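You operate a simulated robot arm through the tools that you are given. There is no shell and no other tool.

You run a simulated robot arm. Do the job below in one go: nothing can be reset, and whatever is moved stays where it is left.

Task
Switch the three breakers off, then lock out the bench isolator and try it.

Only the result counts: the job must be done as asked and must still hold three seconds after the hand-in. Knocking over, shifting, dropping, spilling or breaking anything else fails it.

Robot
A 6-joint arm with a two-finger gripper, fixed in place. Base frame: the origin is on the floor under the middle of its stand, x ahead of it, y to its left, z up; the work surface is at about z = 900. Readings come in mm, degrees, newtons and seconds.
It reaches about 1417 mm from its shoulder. Its first joint turns from -166.0 to 166.0 degrees. Payload 3.43 kg.
The tool frame sits at the grasp point between the pads (the TCP): z along the fingers, y along the line on which they close. The tips reach 20 mm beyond it. The gripper opens to 190 mm; its body begins 248 mm behind the TCP.
Orientation is told as [roll, pitch, yaw] about the base's x, y, z axes, in that order, counted from this pose: with the fingers straight down and closing along the base's y, the tool's x points along the base's -x, its y along +y and its z along -z.

Tools
- The arm moves only by the tool nudge_tool. Its argument "commands" is one flat list of numbers, 7 for each row, row after row: the shift along the base's x, y, z in mm, then the turn, a rotation vector about the base's x, y, z in degrees, then the gripper command, from -1 (shut) to 1 (fully open), values between in proportion. In form: [tx, ty, tz, wx, wy, wz, fingers, tx, ty, tz, wx, wy, wz, fingers, ...]. A call has 1 to 20 rows; each row shifts and turns the commanded pose from where the row before left it. A row lasts 0.2 s, in which the tool goes at most 50 mm and 8.6 degrees; a call with a longer step from one row to the next is refused whole, and so is a gripper value outside its range. Where a pose cannot be reached the arm comes as near as it can. A force on the tool above 70 N (or 10 N above the force at the start of the call, whichever is more), or a blocked arm, ends the call early, and 0.2 s more pass. Each finger travels about 153 mm/s and halts on what it meets, pressing with about 30 N; the grip force reading is that of the motor and also rises with nothing between the fingers. The clock runs only during rows and for 0.2 s after the last one: add rows that do not move to give the fingers time. The reply holds the time, the measured pose of the TCP, the force on the tool along the base axes, the opening and the grip force, in the units named above and with some noise, with the torque about the TCP (base axes, N m) and any sound that the robot's microphone picked up.
- Cameras (640 x 400 px; columns grow to the right, rows downward): "scene" is fixed at [220.4, 651.1, 1691.9]; the picture's right is [-0.79, -0.61, 0.00], its down [-0.37, 0.47, -0.80] and it looks along [0.49, -0.63, -0.60] (base axes); focal length 370 px, centre (320, 200). "wrist" rides on the gripper at [70, -8, -288] in the tool frame; the picture's right is [0.12, 0.99, 0.00], its down [-0.96, 0.11, -0.25] and it looks along [-0.25, 0.03, 0.97] (tool axes); focal length 261 px, centre (320, 200). There is no depth. A picture from a camera that has moved, and an enlarged one, comes with that camera's place and axes in the base frame and with its lens.
- grab_frame(camera): a new picture of that camera. No time passes.
- move_column(by): moves the trunk up (or, below 0, down) by that many mm; the arm rides with it, the base frame stays. It gives what a move gives, with no picture.
- inspect(camera, box): a new picture of the part [left, top, right, bottom] of that camera's present view, enlarged. No time passes.
- sign_off(): hands the job in; it is judged then, once.

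Nothing tells you positions but the pictures and the camera data. Unless the task says otherwise, let go and move clear before handing in.

The tools are called after ">>>" by a JSON object that holds its "name" and its "arguments". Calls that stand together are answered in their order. nudge_tool: Moves the arm, as the interface text tells. Its arguments: {"type":"object","properties":{"commands":{"type":"array"}},"required":["commands"]} The other tools are called the same way: move_column (by) moves the trunk up or down; grab_frame (camera) takes a picture; inspect (camera, box) takes an enlarged picture of a part of a camera's view; sign_off () hands the job in.

At the start:

```text
clock: 0.0
tcp_pos: [641.0, -80.2, 1257.0]
tool_rot: [0.0, 0.0, 0.1]
contact_force: [-0.5, 0.3, 0.6]
ft_torque: [0.02, 0.01, 0.0]
gripper_width: 190.1
grasp_force: 0.1
trunk travel left (down, up): [-275.0, 165.0]
```

scene: 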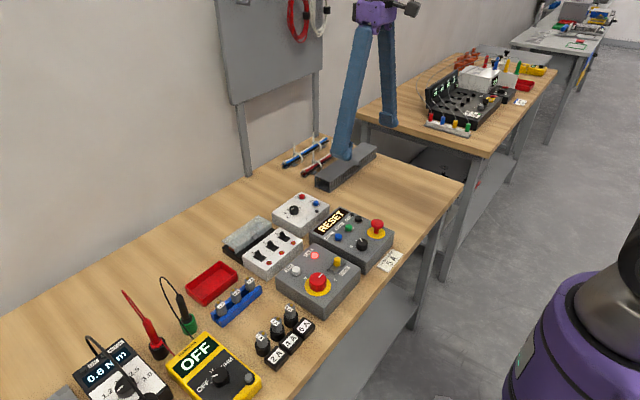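
wrist: 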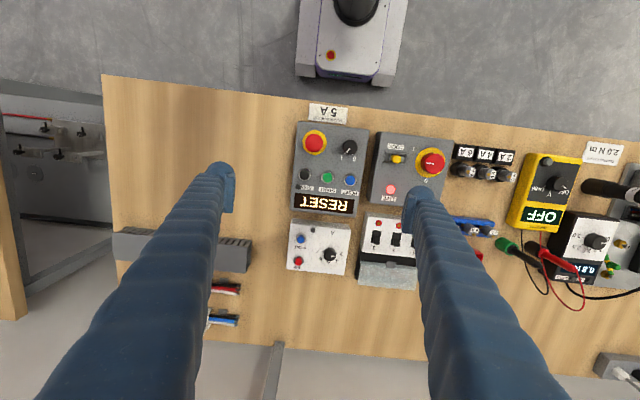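

I see a bench with several boxes: a three-breaker box, an isolator/emergency-stop box, and other devices. I'll look closer before moving.

>>> {"name": "inspect", "arguments": {"camera": "scene", "box": [220, 180, 420, 320]}}

>>> {"name": "inspect", "arguments": {"camera": "wrist", "box": [270, 90, 470, 300]}}

>>> {"name": "inspect", "arguments": {"camera": "scene", "box": [60, 240, 320, 400]}}

>>> {"name": "inspect", "arguments": {"camera": "wrist", "box": [430, 120, 640, 300]}}

```text
2.86 times, centred on (320, 250) of scene
camera zoom: at [220.4, 651.1, 1691.9], right [-0.79, -0.61, 0.0], down [-0.37, 0.47, -0.8], along [0.49, -0.63, -0.6], focal length 1058 px, centre (320, 57)
```

zoom: 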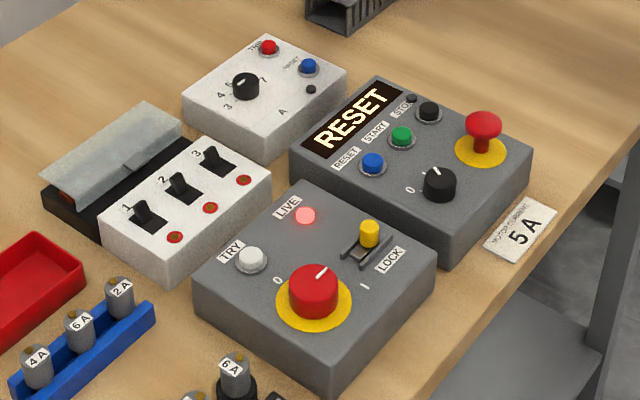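

```text
1.90 times, centred on (370, 195) of wrist
camera zoom: at [572.0, -88.3, 1545.6], right [-0.12, 0.99, 0.0], down [0.96, 0.11, 0.25], along [0.25, 0.03, -0.97], focal length 496 px, centre (225, 210)
```

zoom: 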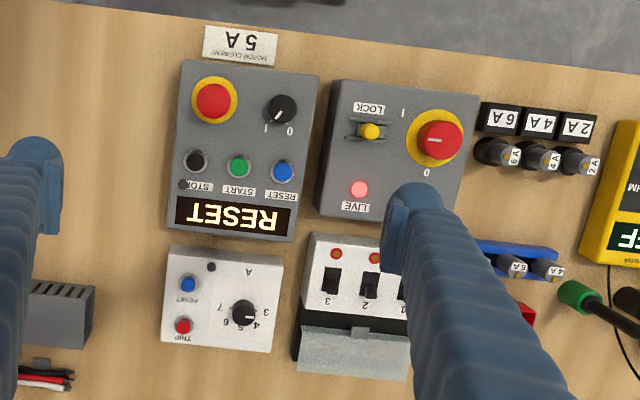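

```text
2.46 times, centred on (190, 320) of scene
camera zoom: at [220.4, 651.1, 1691.9], right [-0.79, -0.61, 0.0], down [-0.37, 0.47, -0.8], along [0.49, -0.63, -0.6], focal length 911 px, centre (640, -95)
```

zoom: 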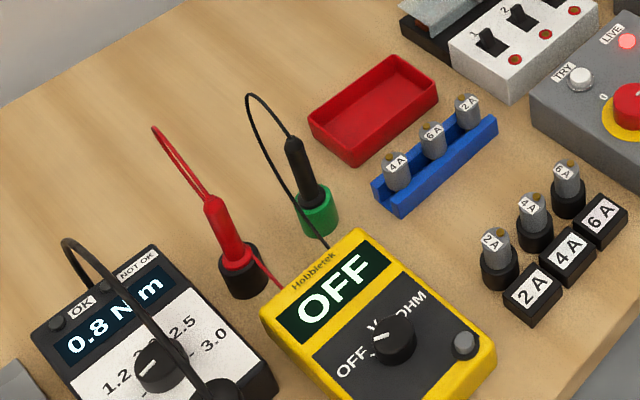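

```text
2.22 times, centred on (535, 210) of wrist
camera zoom: at [572.0, -88.3, 1545.6], right [-0.12, 0.99, 0.0], down [0.96, 0.11, 0.25], along [0.25, 0.03, -0.97], focal length 579 px, centre (-158, 178)
```

zoom: 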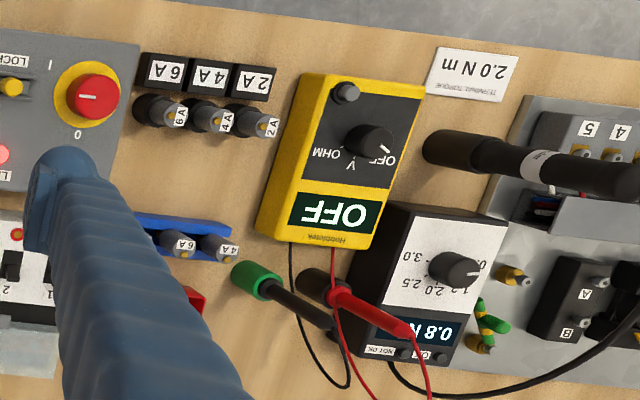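

I locate the isolator knob near (606, 163, 977), the lock tab near (606, 80, 977), TRY near (677, 163, 965) and LIVE near (676, 87, 957). I'll zoom in further to read switch directions.

>>> {"name": "inspect", "arguments": {"camera": "scene", "box": [235, 220, 315, 280]}}

>>> {"name": "inspect", "arguments": {"camera": "scene", "box": [280, 240, 360, 310]}}

>>> {"name": "inspect", "arguments": {"camera": "wrist", "box": [370, 120, 460, 190]}}

>>> {"name": "inspect", "arguments": {"camera": "wrist", "box": [345, 200, 435, 300]}}

```text
6.67 times, centred on (275, 250) of scene
camera zoom: at [220.4, 651.1, 1691.9], right [-0.79, -0.61, 0.0], down [-0.37, 0.47, -0.8], along [0.49, -0.63, -0.6], focal length 2468 px, centre (620, -133)
```

zoom: 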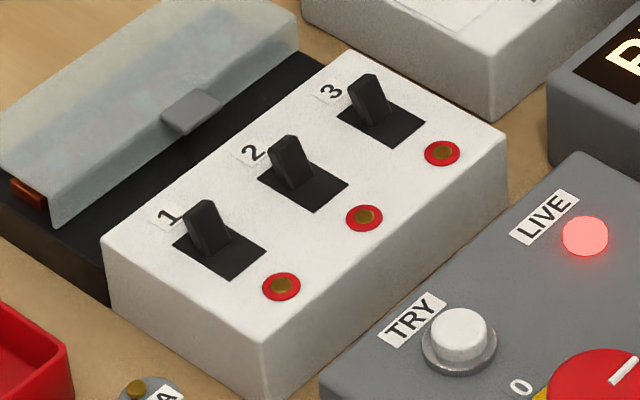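

```text
5.71 times, centred on (320, 275) of scene
camera zoom: at [220.4, 651.1, 1691.9], right [-0.79, -0.61, 0.0], down [-0.37, 0.47, -0.8], along [0.49, -0.63, -0.6], focal length 2116 px, centre (320, -229)
```

zoom: 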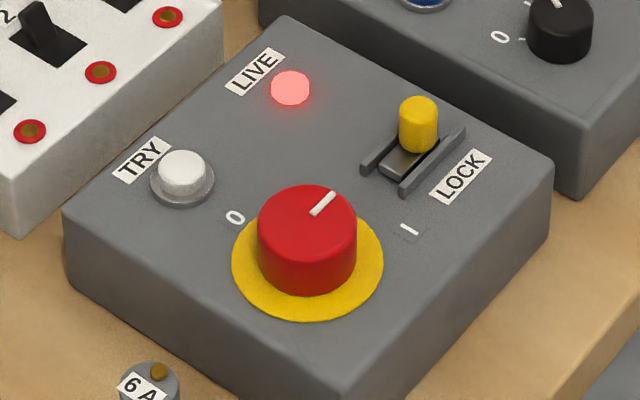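

```text
5.71 times, centred on (415, 155) of wrist
camera zoom: at [572.0, -88.3, 1545.6], right [-0.12, 0.99, 0.0], down [0.96, 0.11, 0.25], along [0.25, 0.03, -0.97], focal length 1489 px, centre (-223, 457)
```

zoom: 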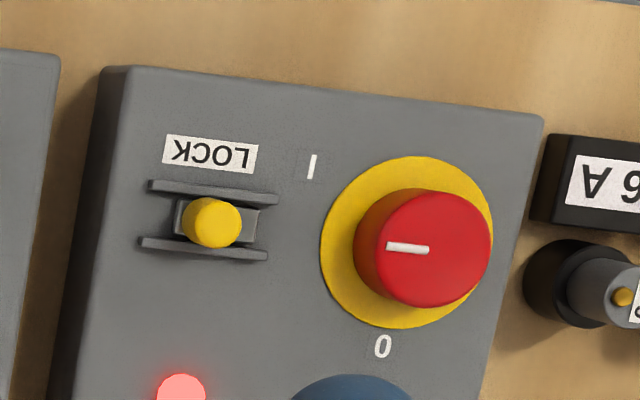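

```text
4.00 times, centred on (390, 250) of wrist
camera zoom: at [572.0, -88.3, 1545.6], right [-0.12, 0.99, 0.0], down [0.96, 0.11, 0.25], along [0.25, 0.03, -0.97], focal length 1043 px, centre (40, 0)
```

zoom: 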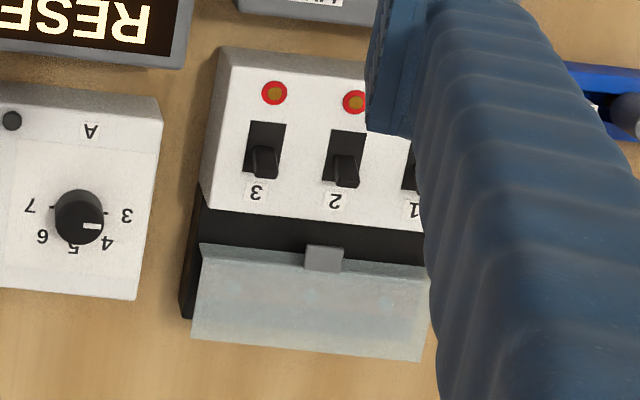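

The levers lean away from the robot, toward the numbers, so I take that as ON. The isolator pointer sits at the I side, with 0 further out at +x, and the lock tab runs in rails along y. Next I'll move over the area with the fingers open for a closer overhead look.

>>> {"name": "nudge_tool", "arguments": {"commands": [15.8, 40, -11.4, 0, 0, 0, 1, 15.8, 40, -11.4, 0, 0, 0, 1, 15.8, 40, -11.4, 0, 0, 0, 1, 15.8, 40, -11.4, 0, 0, 0, 1, 15.8, 40, -11.4, 0, 0, 0, 1]}}

```text
clock: 1.2
tcp_pos: [722.3, 120.2, 1198.3]
tool_rot: [0.0, 0.1, -0.1]
contact_force: [0.4, 0.8, -0.9]
ft_torque: [-0.08, 0.08, 0.01]
gripper_width: 189.8
grasp_force: 0.0
trunk travel left (down, up): [-275.0, 165.0]
```

The arm is now above the area between the breaker box and the isolator. I'll take pictures from both cameras.

>>> {"name": "grab_frame", "arguments": {"camera": "wrist"}}

>>> {"name": "grab_frame", "arguments": {"camera": "scene"}}

>>> {"name": "inspect", "arguments": {"camera": "wrist", "box": [240, 130, 400, 270]}}

```text
taken
camera wrist: at [652.3, 112.5, 1486.8], right [-0.12, 0.99, 0.0], down [0.96, 0.12, 0.25], along [0.24, 0.03, -0.97], focal length 261 px, centre (320, 200)
```

wrist: 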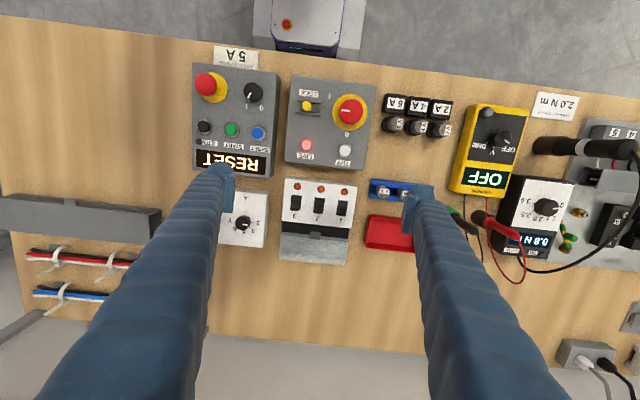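

```text
taken
```

scene: 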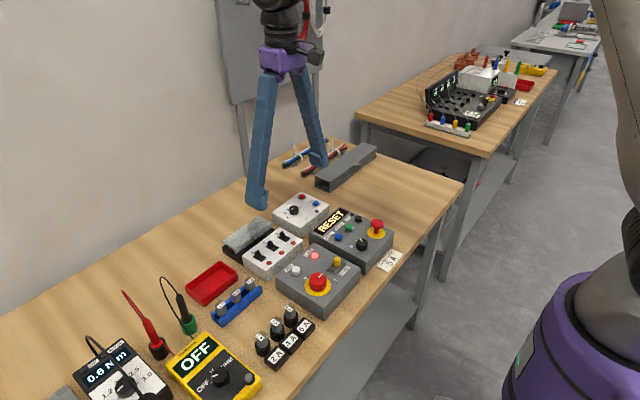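

```text
2.86 times, centred on (320, 200) of wrist
camera zoom: at [652.3, 112.5, 1486.8], right [-0.12, 0.99, 0.0], down [0.96, 0.12, 0.25], along [0.24, 0.03, -0.97], focal length 745 px, centre (320, 200)
```

zoom: 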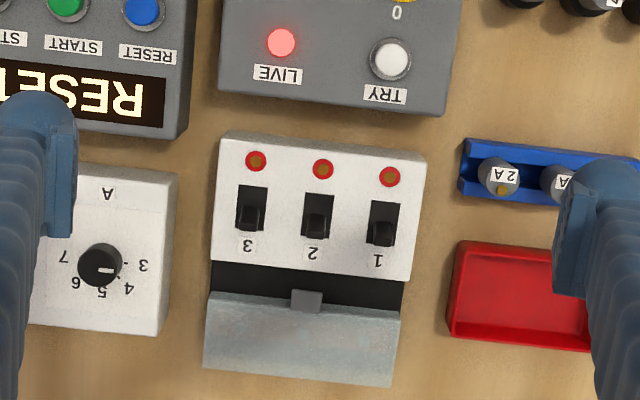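

The fingers are long and need measuring before I bring them near the levers. I'll zoom in on the gripper and the breaker cover.

>>> {"name": "inspect", "arguments": {"camera": "scene", "box": [225, 50, 345, 215]}}

>>> {"name": "inspect", "arguments": {"camera": "wrist", "box": [270, 170, 365, 270]}}

>>> {"name": "inspect", "arguments": {"camera": "wrist", "box": [280, 70, 385, 180]}}

>>> {"name": "inspect", "arguments": {"camera": "scene", "box": [235, 160, 335, 215]}}

```text
2.42 times, centred on (285, 132) of scene
camera zoom: at [220.4, 651.1, 1691.9], right [-0.79, -0.61, 0.0], down [-0.37, 0.47, -0.8], along [0.49, -0.63, -0.6], focal length 898 px, centre (405, 364)
```

zoom: 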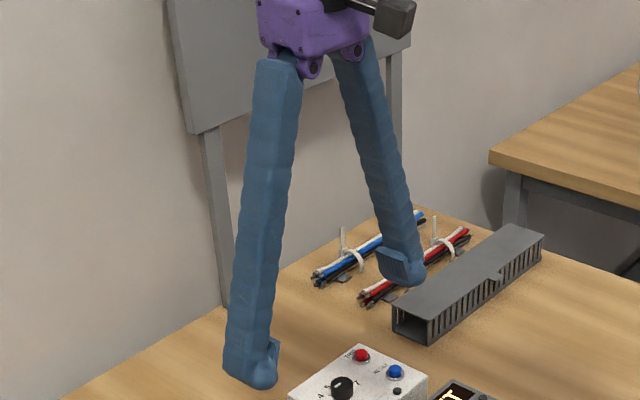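

```text
4.00 times, centred on (318, 220) of wrist
camera zoom: at [652.3, 112.5, 1486.8], right [-0.12, 0.99, 0.0], down [0.96, 0.12, 0.25], along [0.24, 0.03, -0.97], focal length 1043 px, centre (330, 120)
```

zoom: 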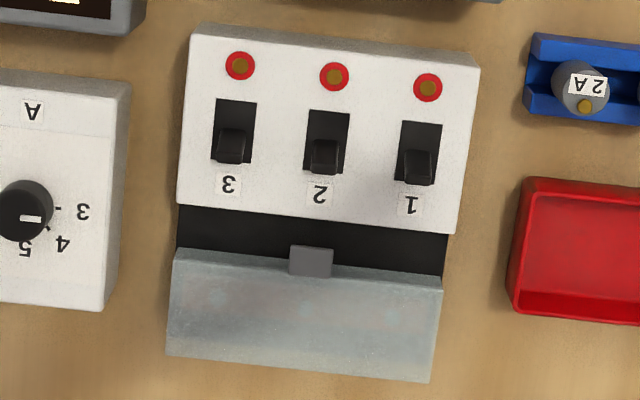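

```text
3.64 times, centred on (332, 125) of wrist
camera zoom: at [652.3, 112.5, 1486.8], right [-0.12, 0.99, 0.0], down [0.96, 0.12, 0.25], along [0.24, 0.03, -0.97], focal length 948 px, centre (274, 473)
```

zoom: 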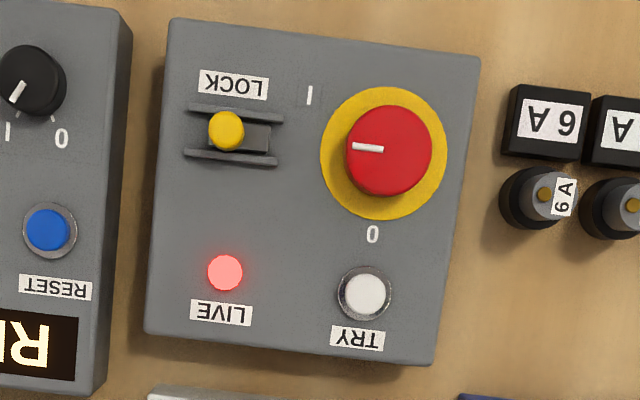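

```text
6.40 times, centred on (285, 188) of scene
camera zoom: at [220.4, 651.1, 1691.9], right [-0.79, -0.61, 0.0], down [-0.37, 0.47, -0.8], along [0.49, -0.63, -0.6], focal length 2370 px, centre (544, 280)
```

zoom: 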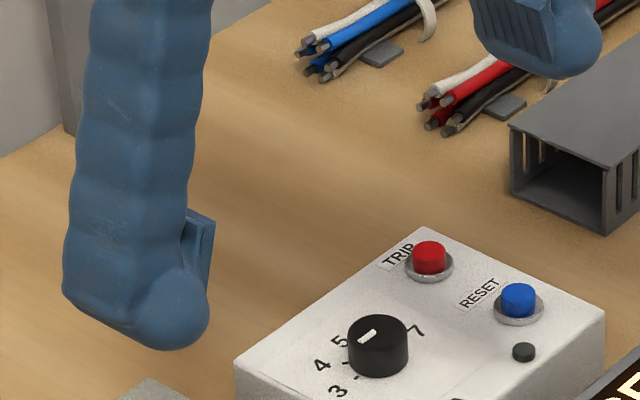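

The levers sit at x≈801 with y≈78, 128 and 178; their tips are at z≈966 and lean to about x≈808. The cover's latch starts near x≈858 at z≈957, leaving about 40 mm to work in. I'll close the fingers, hover high beyond lever 1 and measure the finger width.

>>> {"name": "nudge_tool", "arguments": {"commands": [23.2, 11.7, -27.6, 0, 0, 0, -1, 23.2, 11.7, -27.6, 0, 0, 0, -1, 23.2, 11.7, -27.6, 0, 0, 0, -1, 23.2, 11.7, -27.6, 0, 0, 0, -1, 21.2, 11.7, -27.6, 0, 0, 0, -1, 0, 0, 0, 0, 0, 0, -1]}}

>>> {"name": "inspect", "arguments": {"camera": "scene", "box": [200, 130, 340, 290]}}

>>> {"name": "grab_frame", "arguments": {"camera": "wrist"}}

>>> {"name": "grab_frame", "arguments": {"camera": "scene"}}

```text
clock: 2.6
tcp_pos: [832.7, 178.7, 1062.7]
tool_rot: [0.1, 0.0, 0.0]
contact_force: [0.5, -0.3, -0.3]
ft_torque: [-0.02, 0.0, 0.0]
gripper_width: 0.0
grasp_force: 30.0
trunk travel left (down, up): [-275.0, 165.0]
```

```text
2.50 times, centred on (270, 210) of scene
camera zoom: at [220.4, 651.1, 1691.9], right [-0.79, -0.61, 0.0], down [-0.37, 0.47, -0.8], along [0.49, -0.63, -0.6], focal length 926 px, centre (445, 175)
```

zoom: 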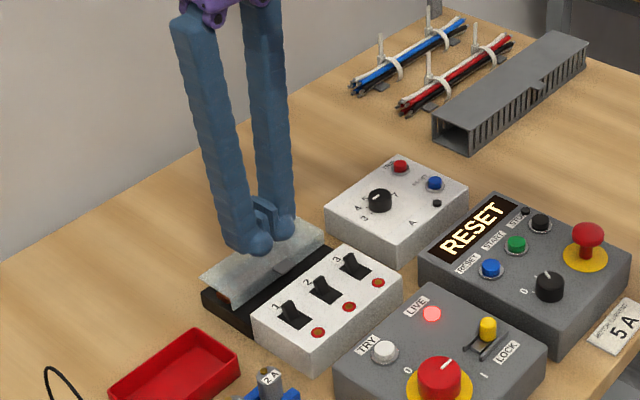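

```text
taken
camera wrist: at [763.7, 171.1, 1350.9], right [-0.12, 0.99, 0.0], down [0.96, 0.11, 0.25], along [0.25, 0.03, -0.97], focal length 261 px, centre (320, 200)
```

wrist: 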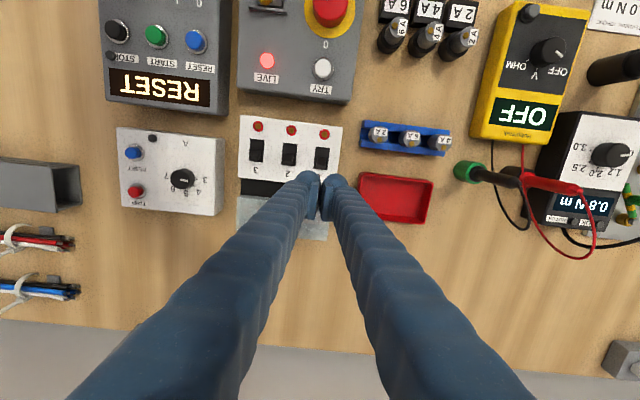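

```text
taken
```

scene: 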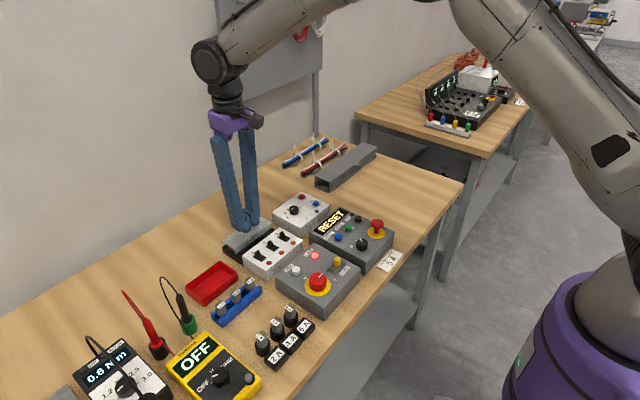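

The gripper is shut and hovering above the cover area. I'll zoom in on the fingertips from both cameras.

>>> {"name": "inspect", "arguments": {"camera": "scene", "box": [220, 190, 300, 250]}}

>>> {"name": "inspect", "arguments": {"camera": "wrist", "box": [270, 130, 380, 230]}}

```text
6.67 times, centred on (260, 220) of scene
camera zoom: at [220.4, 651.1, 1691.9], right [-0.79, -0.61, 0.0], down [-0.37, 0.47, -0.8], along [0.49, -0.63, -0.6], focal length 2468 px, centre (720, 67)
```

zoom: 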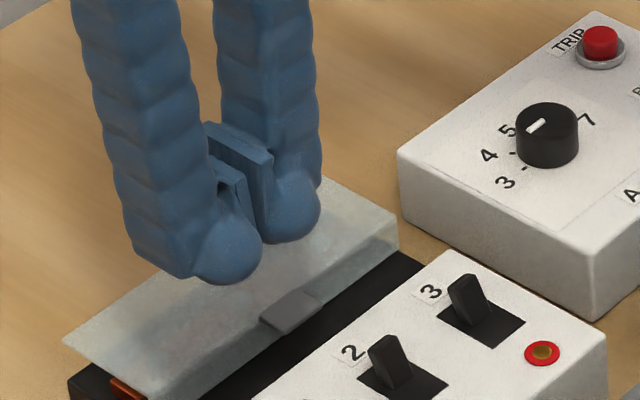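

```text
4.00 times, centred on (325, 180) of wrist
camera zoom: at [763.7, 171.1, 1350.9], right [-0.12, 0.99, 0.0], down [0.96, 0.11, 0.25], along [0.25, 0.03, -0.97], focal length 1043 px, centre (300, 280)
```

zoom: 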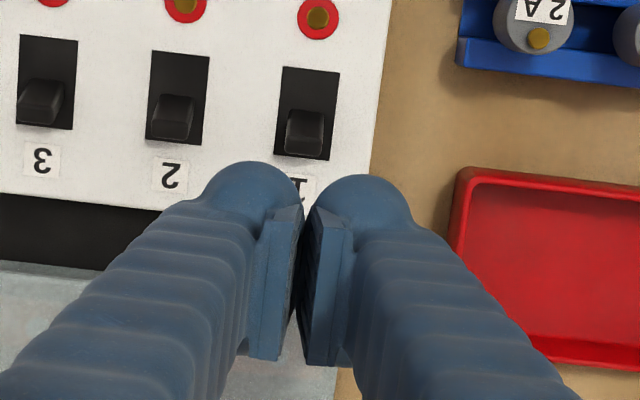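

The fingertips are balls about 30 mm across. They sit roughly 13 mm to the -x side of the TCP and ±16 mm in y when shut, reaching 20 mm below it. With a 16 mm opening they line up with two neighbouring levers, so I'll lower them just beyond levers 1 and 2, with tips at about z=958 to stay above the cover.

>>> {"name": "nudge_tool", "arguments": {"commands": [15.3, -25.2, 0, 0, 0, 0, -0.83, 0, 0, -22, 0, 0, 0, -0.83, 0, 0, -22, 0, 0, 0, -0.83, 0, 0, -20, 0, 0, 0, -0.83, 0, 0, -10, 0, 0, 0, -0.83, 0, 0, 0, 0, 0, 0, -0.83]}}

>>> {"name": "inspect", "arguments": {"camera": "scene", "box": [220, 190, 320, 270]}}

>>> {"name": "inspect", "arguments": {"camera": "wrist", "box": [250, 110, 400, 230]}}

```text
clock: 4.0
tcp_pos: [848.7, 152.6, 988.6]
tool_rot: [0.0, 0.0, 0.0]
contact_force: [-0.4, -0.3, 0.0]
ft_torque: [0.0, -0.01, 0.01]
gripper_width: 16.1
grasp_force: 0.0
trunk travel left (down, up): [-275.0, 165.0]
```

```text
5.00 times, centred on (270, 230) of scene
camera zoom: at [220.4, 651.1, 1691.9], right [-0.79, -0.61, 0.0], down [-0.37, 0.47, -0.8], along [0.49, -0.63, -0.6], focal length 1851 px, centre (570, 50)
```

zoom: 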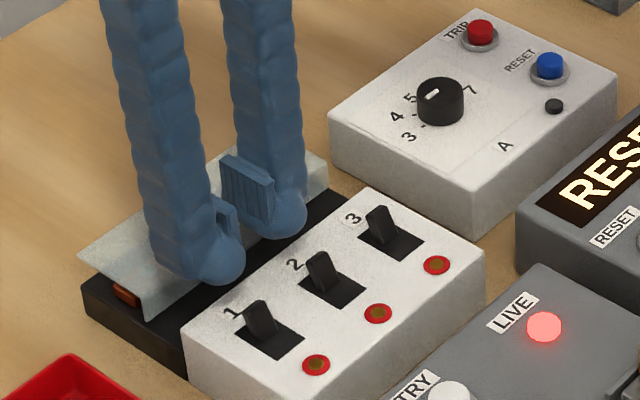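

```text
3.33 times, centred on (325, 170) of wrist
camera zoom: at [779.0, 145.1, 1277.3], right [-0.12, 0.99, 0.0], down [0.96, 0.11, 0.25], along [0.25, 0.03, -0.97], focal length 869 px, centre (303, 300)
```

zoom: 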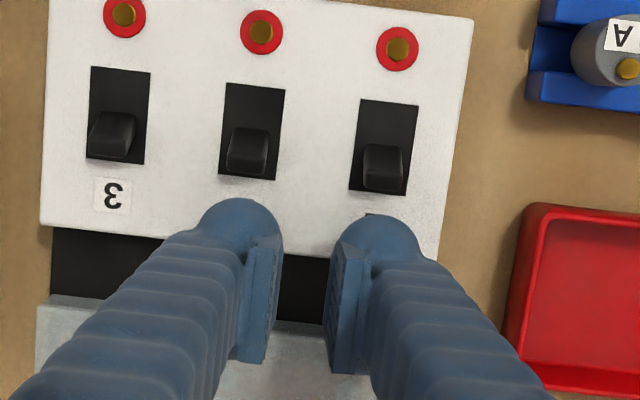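

The two ball tips line up with levers 1 and 2. I'll lower the last 10 mm and push slowly toward the robot.

>>> {"name": "nudge_tool", "arguments": {"commands": [0, 0, -5, 0, 0, 0, -0.83, 0, 0, -5, 0, 0, 0, -0.83, -4, 0, 0, 0, 0, 0, -0.83, -4, 0, 0, 0, 0, 0, -0.83, -4, 0, 0, 0, 0, 0, -0.83, -4, 0, 0, 0, 0, 0, -0.83]}}

>>> {"name": "inspect", "arguments": {"camera": "scene", "box": [220, 190, 320, 270]}}

>>> {"name": "inspect", "arguments": {"camera": "wrist", "box": [250, 110, 400, 230]}}

```text
clock: 5.4
tcp_pos: [834.6, 153.3, 978.3]
tool_rot: [0.0, 0.0, 0.0]
contact_force: [-0.4, -0.5, -0.4]
ft_torque: [0.0, -0.03, -0.01]
gripper_width: 16.1
grasp_force: 0.1
trunk travel left (down, up): [-275.0, 165.0]
```

```text
5.00 times, centred on (270, 230) of scene
camera zoom: at [220.4, 651.1, 1691.9], right [-0.79, -0.61, 0.0], down [-0.37, 0.47, -0.8], along [0.49, -0.63, -0.6], focal length 1851 px, centre (570, 50)
```

zoom: 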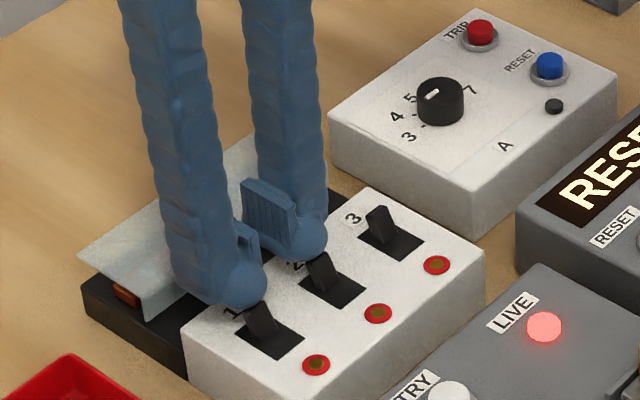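

```text
3.33 times, centred on (325, 170) of wrist
camera zoom: at [764.5, 144.3, 1267.2], right [-0.12, 0.99, 0.0], down [0.96, 0.11, 0.25], along [0.25, 0.03, -0.97], focal length 869 px, centre (303, 300)
```

zoom: 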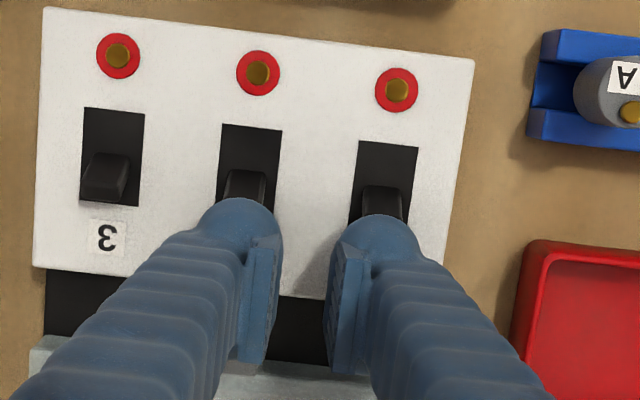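

The tips are about to meet the levers and no force shows yet. I'll keep pushing in small steps.

>>> {"name": "nudge_tool", "arguments": {"commands": [-4, 0, 0, 0, 0, 0, -0.83, -4, 0, 0, 0, 0, 0, -0.83, -4, 0, 0, 0, 0, 0, -0.83]}}

>>> {"name": "inspect", "arguments": {"camera": "scene", "box": [220, 190, 320, 270]}}

>>> {"name": "inspect", "arguments": {"camera": "wrist", "box": [250, 110, 400, 230]}}

```text
clock: 6.2
tcp_pos: [816.5, 153.0, 975.8]
tool_rot: [-0.1, 0.4, 0.0]
contact_force: [-1.7, -0.2, -0.4]
ft_torque: [-0.06, -0.11, -0.02]
gripper_width: 15.9
grasp_force: 0.1
trunk travel left (down, up): [-275.0, 165.0]
```

```text
5.00 times, centred on (270, 230) of scene
camera zoom: at [220.4, 651.1, 1691.9], right [-0.79, -0.61, 0.0], down [-0.37, 0.47, -0.8], along [0.49, -0.63, -0.6], focal length 1851 px, centre (570, 50)
```

zoom: 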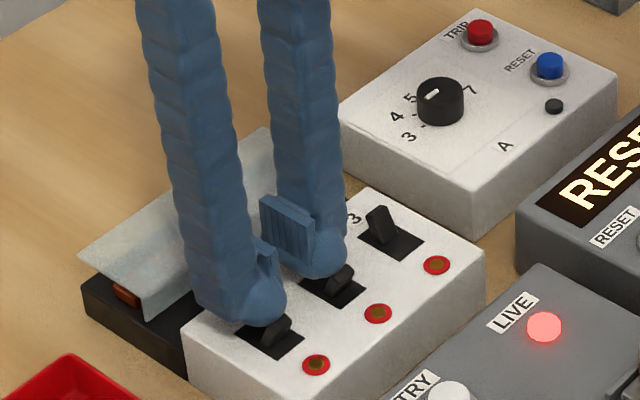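

```text
3.33 times, centred on (325, 170) of wrist
camera zoom: at [750.8, 145.4, 1264.4], right [-0.12, 0.99, 0.0], down [0.96, 0.12, 0.24], along [0.24, 0.03, -0.97], focal length 869 px, centre (303, 300)
```

zoom: 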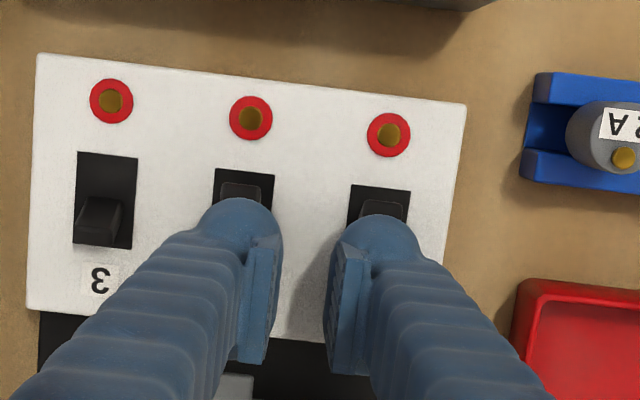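

Levers 1 and 2 now look flipped toward the robot. I'll back off and rise to check.

>>> {"name": "nudge_tool", "arguments": {"commands": [10, 0, 0, 0, 0, 0, -0.83, 10, 0, 5, 0, 0, 0, -0.83, 0, 0, 20, 0, 0, 0, -0.83, 0, 0, 30, 0, 0, 0, -0.83, 0, -25, 0, 0, 0, 0, -0.83, 0, -25, 0, 0, 0, 0, -0.83]}}

>>> {"name": "inspect", "arguments": {"camera": "scene", "box": [220, 190, 320, 270]}}

>>> {"name": "inspect", "arguments": {"camera": "wrist", "box": [250, 110, 400, 230]}}

```text
clock: 7.6
tcp_pos: [843.3, 101.5, 1033.2]
tool_rot: [0.0, 0.1, -0.1]
contact_force: [0.6, 0.6, -0.3]
ft_torque: [0.07, -0.02, -0.04]
gripper_width: 16.3
grasp_force: 0.1
trunk travel left (down, up): [-275.0, 165.0]
```

```text
5.00 times, centred on (270, 230) of scene
camera zoom: at [220.4, 651.1, 1691.9], right [-0.79, -0.61, 0.0], down [-0.37, 0.47, -0.8], along [0.49, -0.63, -0.6], focal length 1851 px, centre (570, 50)
```

zoom: 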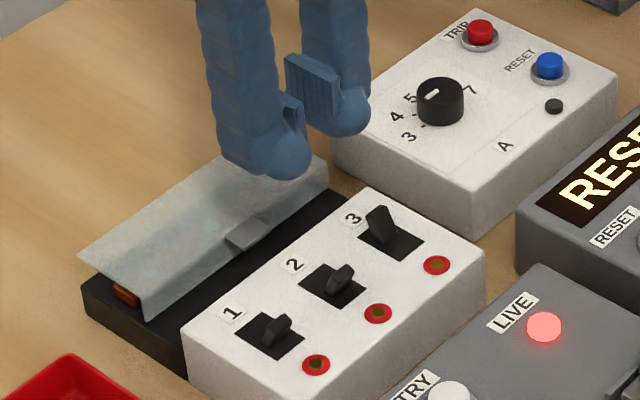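

```text
3.33 times, centred on (325, 170) of wrist
camera zoom: at [772.9, 93.7, 1321.8], right [-0.12, 0.99, 0.0], down [0.96, 0.11, 0.25], along [0.25, 0.03, -0.97], focal length 869 px, centre (303, 300)
```

zoom: 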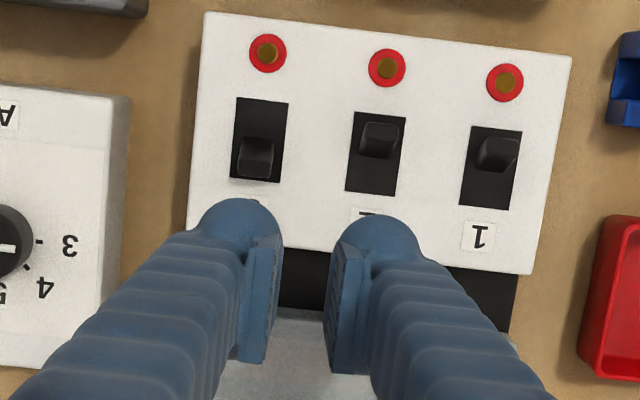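

Levers 1 and 2 are flipped, so lever 3 is next with the same approach. The other ball will only follow lever 2, which is already over.

>>> {"name": "nudge_tool", "arguments": {"commands": [4, 0, -18, 0, 0, 0, -0.83, 0, 0, -18, 0, 0, 0, -0.83, 0, 0, -14, 0, 0, 0, -0.83, 0, 0, -5, 0, 0, 0, -0.83, -5, 0, 0, 0, 0, 0, -0.83, -5, 0, 0, 0, 0, 0, -0.83, -4, 0, 0, 0, 0, 0, -0.83, -4, 0, 0, 0, 0, 0, -0.83]}}

>>> {"name": "inspect", "arguments": {"camera": "scene", "box": [220, 190, 320, 270]}}

```text
clock: 9.4
tcp_pos: [828.9, 101.8, 980.2]
tool_rot: [0.0, -0.2, -0.1]
contact_force: [6.9, -0.8, 16.7]
ft_torque: [-0.37, 0.24, 0.16]
gripper_width: 16.2
grasp_force: 0.2
trunk travel left (down, up): [-275.0, 165.0]
```

```text
5.00 times, centred on (270, 230) of scene
camera zoom: at [220.4, 651.1, 1691.9], right [-0.79, -0.61, 0.0], down [-0.37, 0.47, -0.8], along [0.49, -0.63, -0.6], focal length 1851 px, centre (570, 50)
```

zoom: 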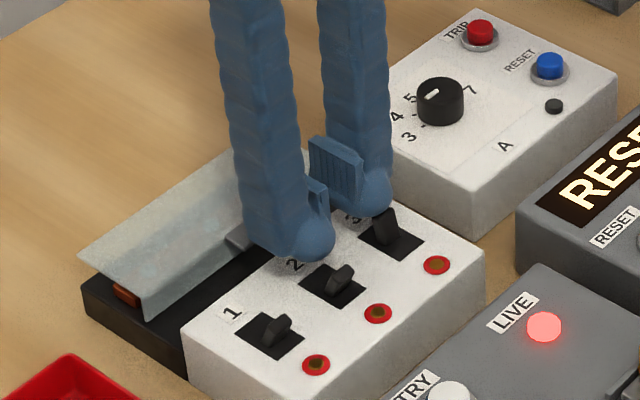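

Ball contact is high on lever 3, with a steep upward reaction. I'll back off slightly, lower a few millimetres and push again.

>>> {"name": "nudge_tool", "arguments": {"commands": [5, 0, 0, 0, 0, 0, -0.83, 4, 0, -3, 0, 0, 0, -0.83, 0, 0, -3, 0, 0, 0, -0.83, -3, 0, 0, 0, 0, 0, -0.83, -4, 0, 0, 0, 0, 0, -0.83, -4, 0, 0, 0, 0, 0, -0.83, -4, 0, 0, 0, 0, 0, -0.83]}}

>>> {"name": "inspect", "arguments": {"camera": "scene", "box": [220, 190, 320, 270]}}

```text
clock: 11.0
tcp_pos: [821.4, 103.5, 972.6]
tool_rot: [0.0, 0.1, 0.0]
contact_force: [-0.1, -0.5, 1.2]
ft_torque: [0.02, 0.01, 0.0]
gripper_width: 16.2
grasp_force: 0.0
trunk travel left (down, up): [-275.0, 165.0]
```

```text
5.00 times, centred on (270, 230) of scene
camera zoom: at [220.4, 651.1, 1691.9], right [-0.79, -0.61, 0.0], down [-0.37, 0.47, -0.8], along [0.49, -0.63, -0.6], focal length 1851 px, centre (570, 50)
```

zoom: 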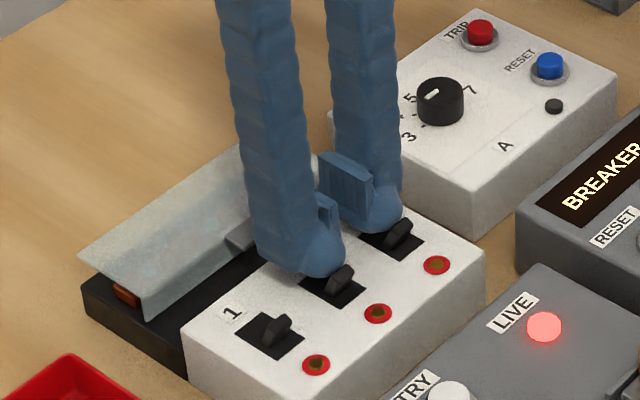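

The display changed to "BREAKER", which confirms all three breakers are off. I'll back away, rise and move over the isolator knob with the gripper opened.

>>> {"name": "nudge_tool", "arguments": {"commands": [10, 0, 0, 0, 0, 0, -0.83, 6, 0, 10, 0, 0, 0, -0.83, 0, 0, 40, 0, 0, 0, -0.83, 0, 0, 45, 0, 0, 0, -0.83, 0, 0, 35, 0, 0, 0, -0.83, -46, 12.2, 0, 0, 0, 0, 0.05, -46, 12.2, 0, 0, 0, 0, 0.05, -46, 12.2, 0, 0, 0, 0, 0.05, -46, 12.2, 0, 0, 0, 0, 0.05, -46, 12.2, 0, 0, 0, 0, 0.05, 0, 0, 0, 0, 0, 0, 0.05]}}

>>> {"name": "grab_frame", "arguments": {"camera": "wrist"}}

>>> {"name": "grab_frame", "arguments": {"camera": "scene"}}

>>> {"name": "inspect", "arguments": {"camera": "wrist", "box": [230, 100, 420, 240]}}

>>> {"name": "inspect", "arguments": {"camera": "scene", "box": [230, 200, 400, 320]}}

```text
clock: 13.4
tcp_pos: [609.1, 164.6, 1100.6]
tool_rot: [0.0, 0.1, 0.0]
contact_force: [0.2, 0.5, 1.0]
ft_torque: [-0.02, 0.03, -0.03]
gripper_width: 99.8
grasp_force: 0.1
trunk travel left (down, up): [-275.0, 165.0]
```

```text
taken
camera wrist: at [540.5, 157.1, 1389.6], right [-0.12, 0.99, 0.0], down [0.96, 0.11, 0.25], along [0.24, 0.03, -0.97], focal length 261 px, centre (320, 200)
```

wrist: 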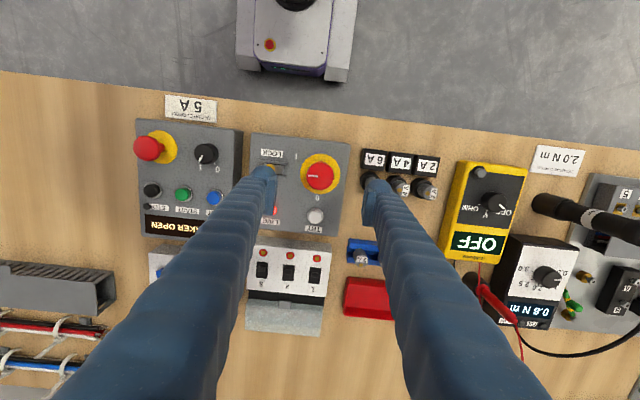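

```text
taken
```

scene: 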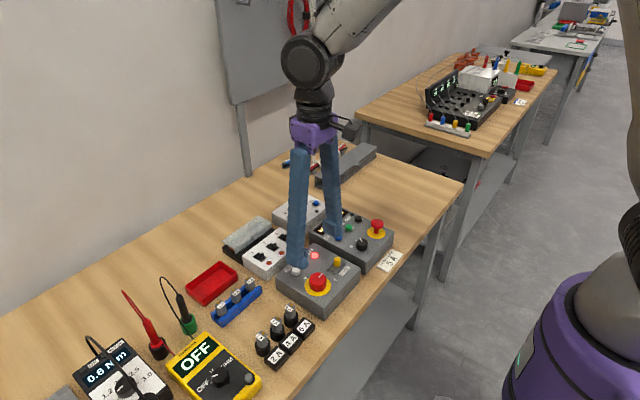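

```text
2.86 times, centred on (325, 170) of wrist
camera zoom: at [540.5, 157.1, 1389.6], right [-0.12, 0.99, 0.0], down [0.96, 0.11, 0.25], along [0.24, 0.03, -0.97], focal length 745 px, centre (306, 286)
```

zoom: 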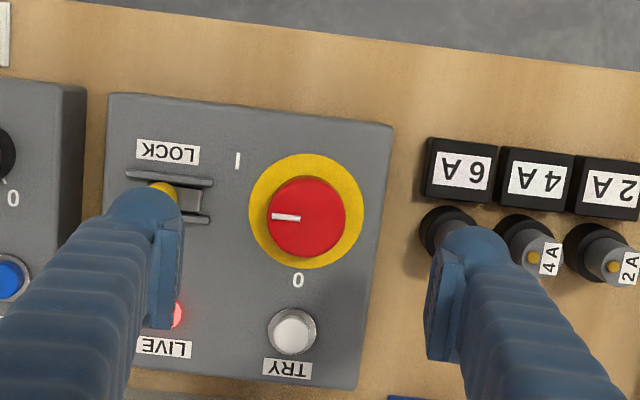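

```text
3.33 times, centred on (315, 260) of scene
camera zoom: at [220.4, 651.1, 1691.9], right [-0.79, -0.61, 0.0], down [-0.37, 0.47, -0.8], along [0.49, -0.63, -0.6], focal length 1234 px, centre (337, 0)
```

zoom: 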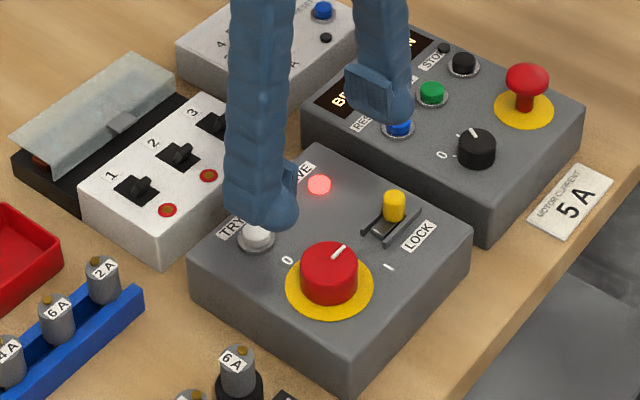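

The screen reads "BREAKER OPEN". The knob centre is at about (605, 165) with its top near z≈978; the lock rails are on its -y side and TRY on its +x side. I'll measure the fingers against these before gripping.

>>> {"name": "inspect", "arguments": {"camera": "scene", "box": [285, 215, 375, 280]}}

>>> {"name": "inspect", "arguments": {"camera": "scene", "box": [270, 255, 360, 320]}}

>>> {"name": "inspect", "arguments": {"camera": "wrist", "box": [255, 130, 360, 240]}}

```text
6.15 times, centred on (330, 248) of scene
camera zoom: at [220.4, 651.1, 1691.9], right [-0.79, -0.61, 0.0], down [-0.37, 0.47, -0.8], along [0.49, -0.63, -0.6], focal length 2279 px, centre (258, -92)
```

zoom: 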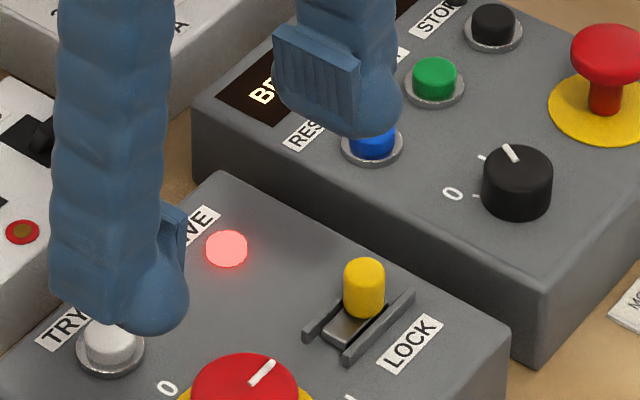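

```text
6.15 times, centred on (315, 288) of scene
camera zoom: at [220.4, 651.1, 1691.9], right [-0.79, -0.61, 0.0], down [-0.37, 0.47, -0.8], along [0.49, -0.63, -0.6], focal length 2279 px, centre (351, -338)
```

zoom: 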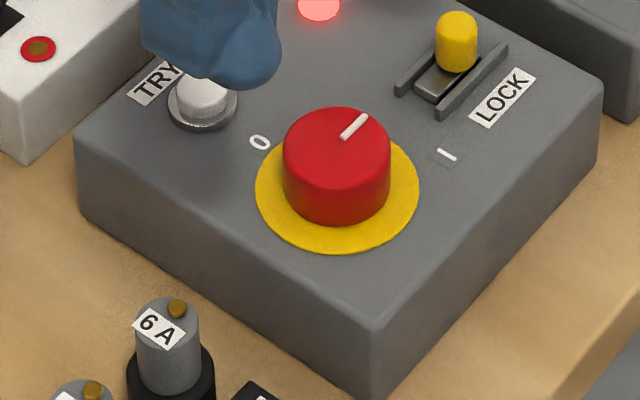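

```text
3.64 times, centred on (308, 185) of wrist
camera zoom: at [540.5, 157.1, 1389.6], right [-0.12, 0.99, 0.0], down [0.96, 0.11, 0.25], along [0.24, 0.03, -0.97], focal length 948 px, centre (366, 254)
```

zoom: 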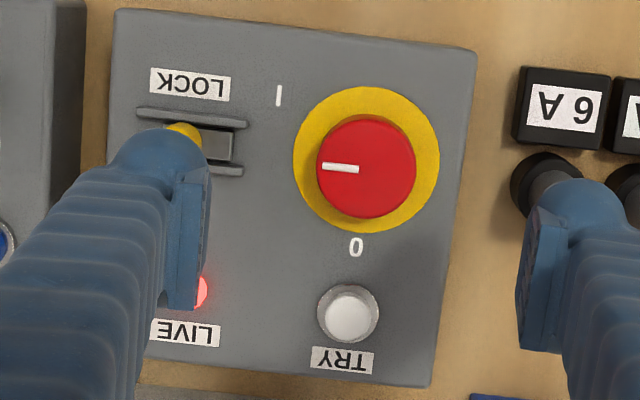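

Only the ball tips reach low; the finger bodies end about 13 mm higher, so they clear the rails and TRY. I'll grip the knob starting at yaw -30° and finish at +60°, which keeps the fingers off the lock tab. First I'll centre and turn while still high.

>>> {"name": "nudge_tool", "arguments": {"commands": [-3.8, 0.6, -10, 0, 0, -7.5, -0.37, 0, 0, -20, 0, 0, -7.5, -0.37, 0, 0, -20, 0, 0, -7.5, -0.37, 0, 0, -10, 0, 0, -7.5, -0.37, 0, 0, 0, 0, 0, 0, -0.37]}}

>>> {"name": "inspect", "arguments": {"camera": "wrist", "box": [230, 100, 420, 240]}}

>>> {"name": "inspect", "arguments": {"camera": "scene", "box": [230, 200, 400, 320]}}

```text
clock: 14.6
tcp_pos: [605.6, 164.6, 1042.1]
tool_rot: [0.0, 0.0, -30.0]
contact_force: [-0.2, 0.0, -0.5]
ft_torque: [0.03, -0.04, 0.01]
gripper_width: 59.5
grasp_force: 0.0
trunk travel left (down, up): [-275.0, 165.0]
```

```text
2.86 times, centred on (325, 170) of wrist
camera zoom: at [540.6, 193.0, 1330.3], right [0.4, 0.92, 0.0], down [0.89, -0.38, 0.25], along [0.23, -0.1, -0.97], focal length 745 px, centre (306, 286)
```

zoom: 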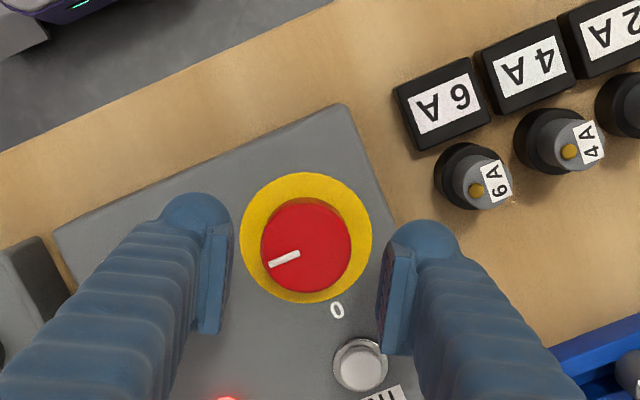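

```text
3.33 times, centred on (315, 260) of scene
camera zoom: at [220.4, 651.1, 1691.9], right [-0.79, -0.61, 0.0], down [-0.37, 0.47, -0.8], along [0.49, -0.63, -0.6], focal length 1234 px, centre (337, 0)
```

zoom: 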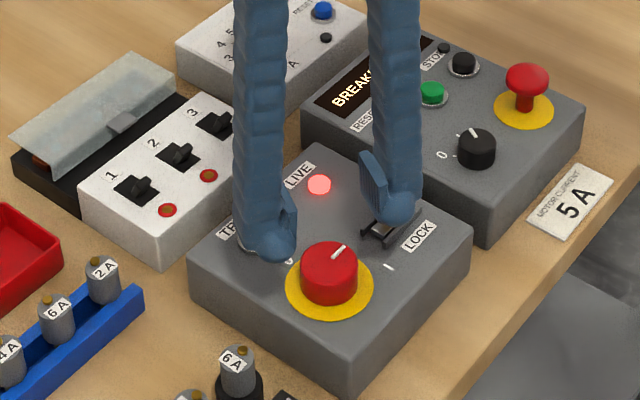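

The knob is centred between the pads to within a millimetre. I'll descend around it to about z=980.

>>> {"name": "nudge_tool", "arguments": {"commands": [0, 0.5, -20, 0, 0, 0, -0.37, 0, 0, -18, 0, 0, 0, -0.37, 0, 0, -12, 0, 0, 0, -0.37, 0, 0, -7, 0, 0, 0, -0.37, 0, 0, -4, 0, 0, 0, -0.37]}}

>>> {"name": "inspect", "arguments": {"camera": "wrist", "box": [230, 100, 420, 240]}}

>>> {"name": "inspect", "arguments": {"camera": "scene", "box": [270, 220, 370, 310]}}

```text
clock: 15.8
tcp_pos: [605.5, 166.1, 981.9]
tool_rot: [0.0, 0.1, -30.0]
contact_force: [0.3, -0.3, -0.3]
ft_torque: [-0.02, 0.03, 0.02]
gripper_width: 60.0
grasp_force: 0.0
trunk travel left (down, up): [-275.0, 165.0]
```

```text
2.86 times, centred on (325, 170) of wrist
camera zoom: at [540.3, 194.0, 1269.9], right [0.39, 0.92, 0.0], down [0.89, -0.38, 0.25], along [0.23, -0.1, -0.97], focal length 745 px, centre (306, 286)
```

zoom: 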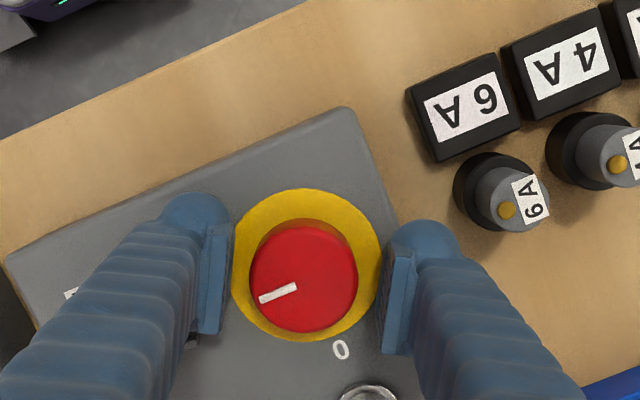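

```text
4.44 times, centred on (320, 265) of scene
camera zoom: at [220.4, 651.1, 1691.9], right [-0.79, -0.61, 0.0], down [-0.37, 0.47, -0.8], along [0.49, -0.63, -0.6], focal length 1646 px, centre (320, -89)
```

zoom: 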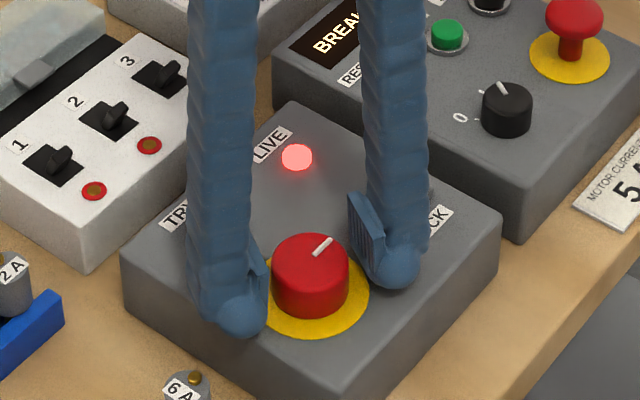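

The fingers straddle the knob with no contact. I'll close on it.

>>> {"name": "nudge_tool", "arguments": {"commands": [0, 0, 0, 0, 0, 0, -0.5, 0, 0, 0, 0, 0, 0, -1, 0, 0, 0, 0, 0, 0, -1, 0, 0, 0, 0, 0, 0, -1]}}

>>> {"name": "inspect", "arguments": {"camera": "scene", "box": [270, 220, 370, 310]}}

```text
clock: 16.8
tcp_pos: [604.3, 166.0, 981.3]
tool_rot: [0.1, 0.2, -30.1]
contact_force: [-2.2, -5.5, -1.6]
ft_torque: [-0.11, 0.02, 0.09]
gripper_width: 41.9
grasp_force: 45.1
trunk travel left (down, up): [-275.0, 165.0]
```

```text
4.44 times, centred on (320, 265) of scene
camera zoom: at [220.4, 651.1, 1691.9], right [-0.79, -0.61, 0.0], down [-0.37, 0.47, -0.8], along [0.49, -0.63, -0.6], focal length 1646 px, centre (320, -89)
```

zoom: 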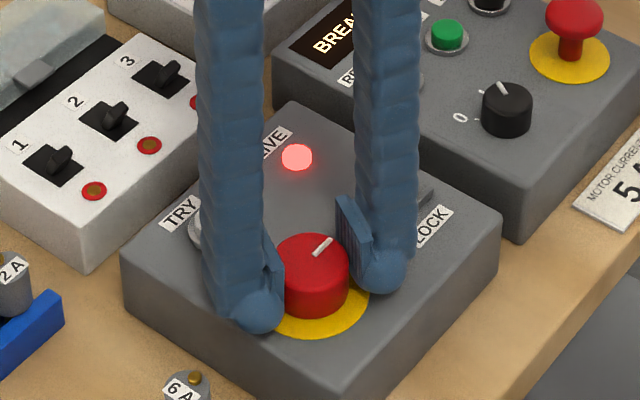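

The knob is held at 42 mm. I'll turn it counter-clockwise a little and check that it follows.

>>> {"name": "nudge_tool", "arguments": {"commands": [0, 0, 0, 0, 0, 5, -1, 0, 0, 0, 0, 0, 5, -1, 0, 0, 0, 0, 0, 5, -1, 0, 0, 0, 0, 0, 5, -1]}}

>>> {"name": "inspect", "arguments": {"camera": "scene", "box": [270, 220, 370, 310]}}

>>> {"name": "inspect", "arguments": {"camera": "wrist", "box": [230, 100, 420, 240]}}

```text
clock: 17.8
tcp_pos: [603.7, 164.1, 981.4]
tool_rot: [0.0, 0.1, -10.0]
contact_force: [-2.0, -6.4, -0.2]
ft_torque: [-0.05, -0.13, 0.02]
gripper_width: 41.9
grasp_force: 44.9
trunk travel left (down, up): [-275.0, 165.0]
```

```text
4.44 times, centred on (320, 265) of scene
camera zoom: at [220.4, 651.1, 1691.9], right [-0.79, -0.61, 0.0], down [-0.37, 0.47, -0.8], along [0.49, -0.63, -0.6], focal length 1646 px, centre (320, -89)
```

zoom: 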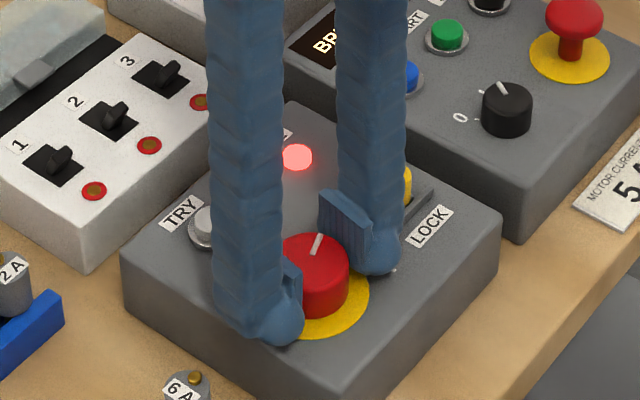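

```text
2.86 times, centred on (325, 170) of wrist
camera zoom: at [534.1, 169.1, 1269.9], right [0.05, 1.0, 0.0], down [0.97, -0.05, 0.25], along [0.25, -0.01, -0.97], focal length 745 px, centre (306, 286)
```

zoom: 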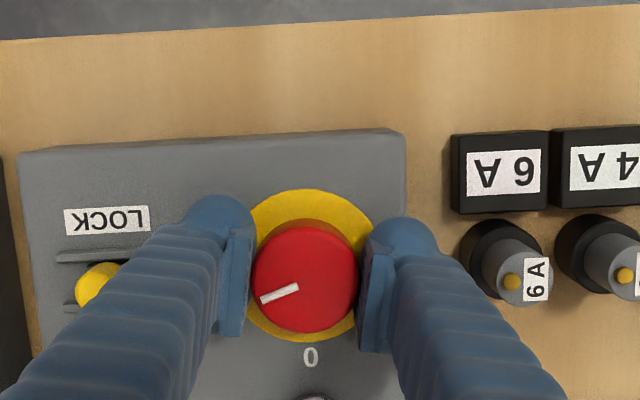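

The knob turns with the fingers. I'll continue the remaining 70°.

>>> {"name": "nudge_tool", "arguments": {"commands": [0, 0, 0, 0, 0, 5, -1, 0, 0, 0, 0, 0, 5, -1, 0, 0, 0, 0, 0, 5, -1, 0, 0, 0, 0, 0, 5, -1, 0, 0, 0, 0, 0, 5, -1, 0, 0, 0, 0, 0, 5, -1, 0, 0, 0, 0, 0, 5, -1, 0, 0, 0, 0, 0, 5, -1, 0, 0, 0, 0, 0, 5, -1, 0, 0, 0, 0, 0, 5, -1]}}

>>> {"name": "inspect", "arguments": {"camera": "scene", "box": [270, 220, 370, 310]}}

>>> {"name": "inspect", "arguments": {"camera": "wrist", "box": [230, 100, 420, 240]}}

```text
clock: 20.0
tcp_pos: [604.6, 164.3, 981.1]
tool_rot: [0.1, 0.1, 40.1]
contact_force: [-1.1, -13.7, -9.5]
ft_torque: [-0.14, 0.12, -0.02]
gripper_width: 42.0
grasp_force: 44.7
trunk travel left (down, up): [-275.0, 165.0]
```

```text
4.44 times, centred on (320, 265) of scene
camera zoom: at [220.4, 651.1, 1691.9], right [-0.79, -0.61, 0.0], down [-0.37, 0.47, -0.8], along [0.49, -0.63, -0.6], focal length 1646 px, centre (320, -89)
```

zoom: 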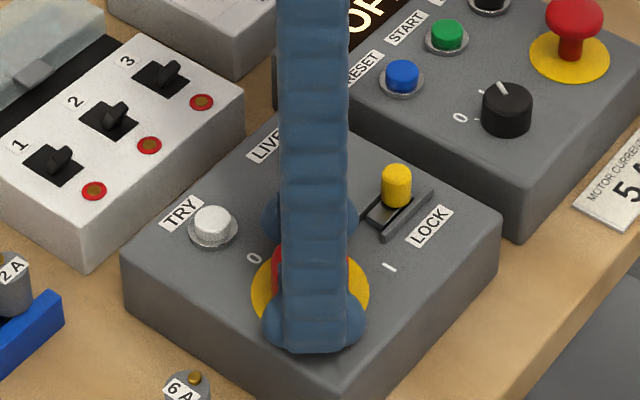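

```text
2.86 times, centred on (325, 170) of wrist
camera zoom: at [556.8, 112.6, 1270.0], right [-0.73, 0.68, 0.0], down [0.66, 0.71, 0.25], along [0.17, 0.18, -0.97], focal length 745 px, centre (306, 286)
```

zoom: 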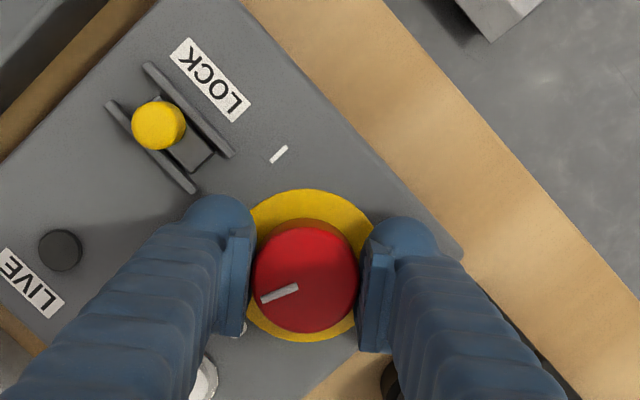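

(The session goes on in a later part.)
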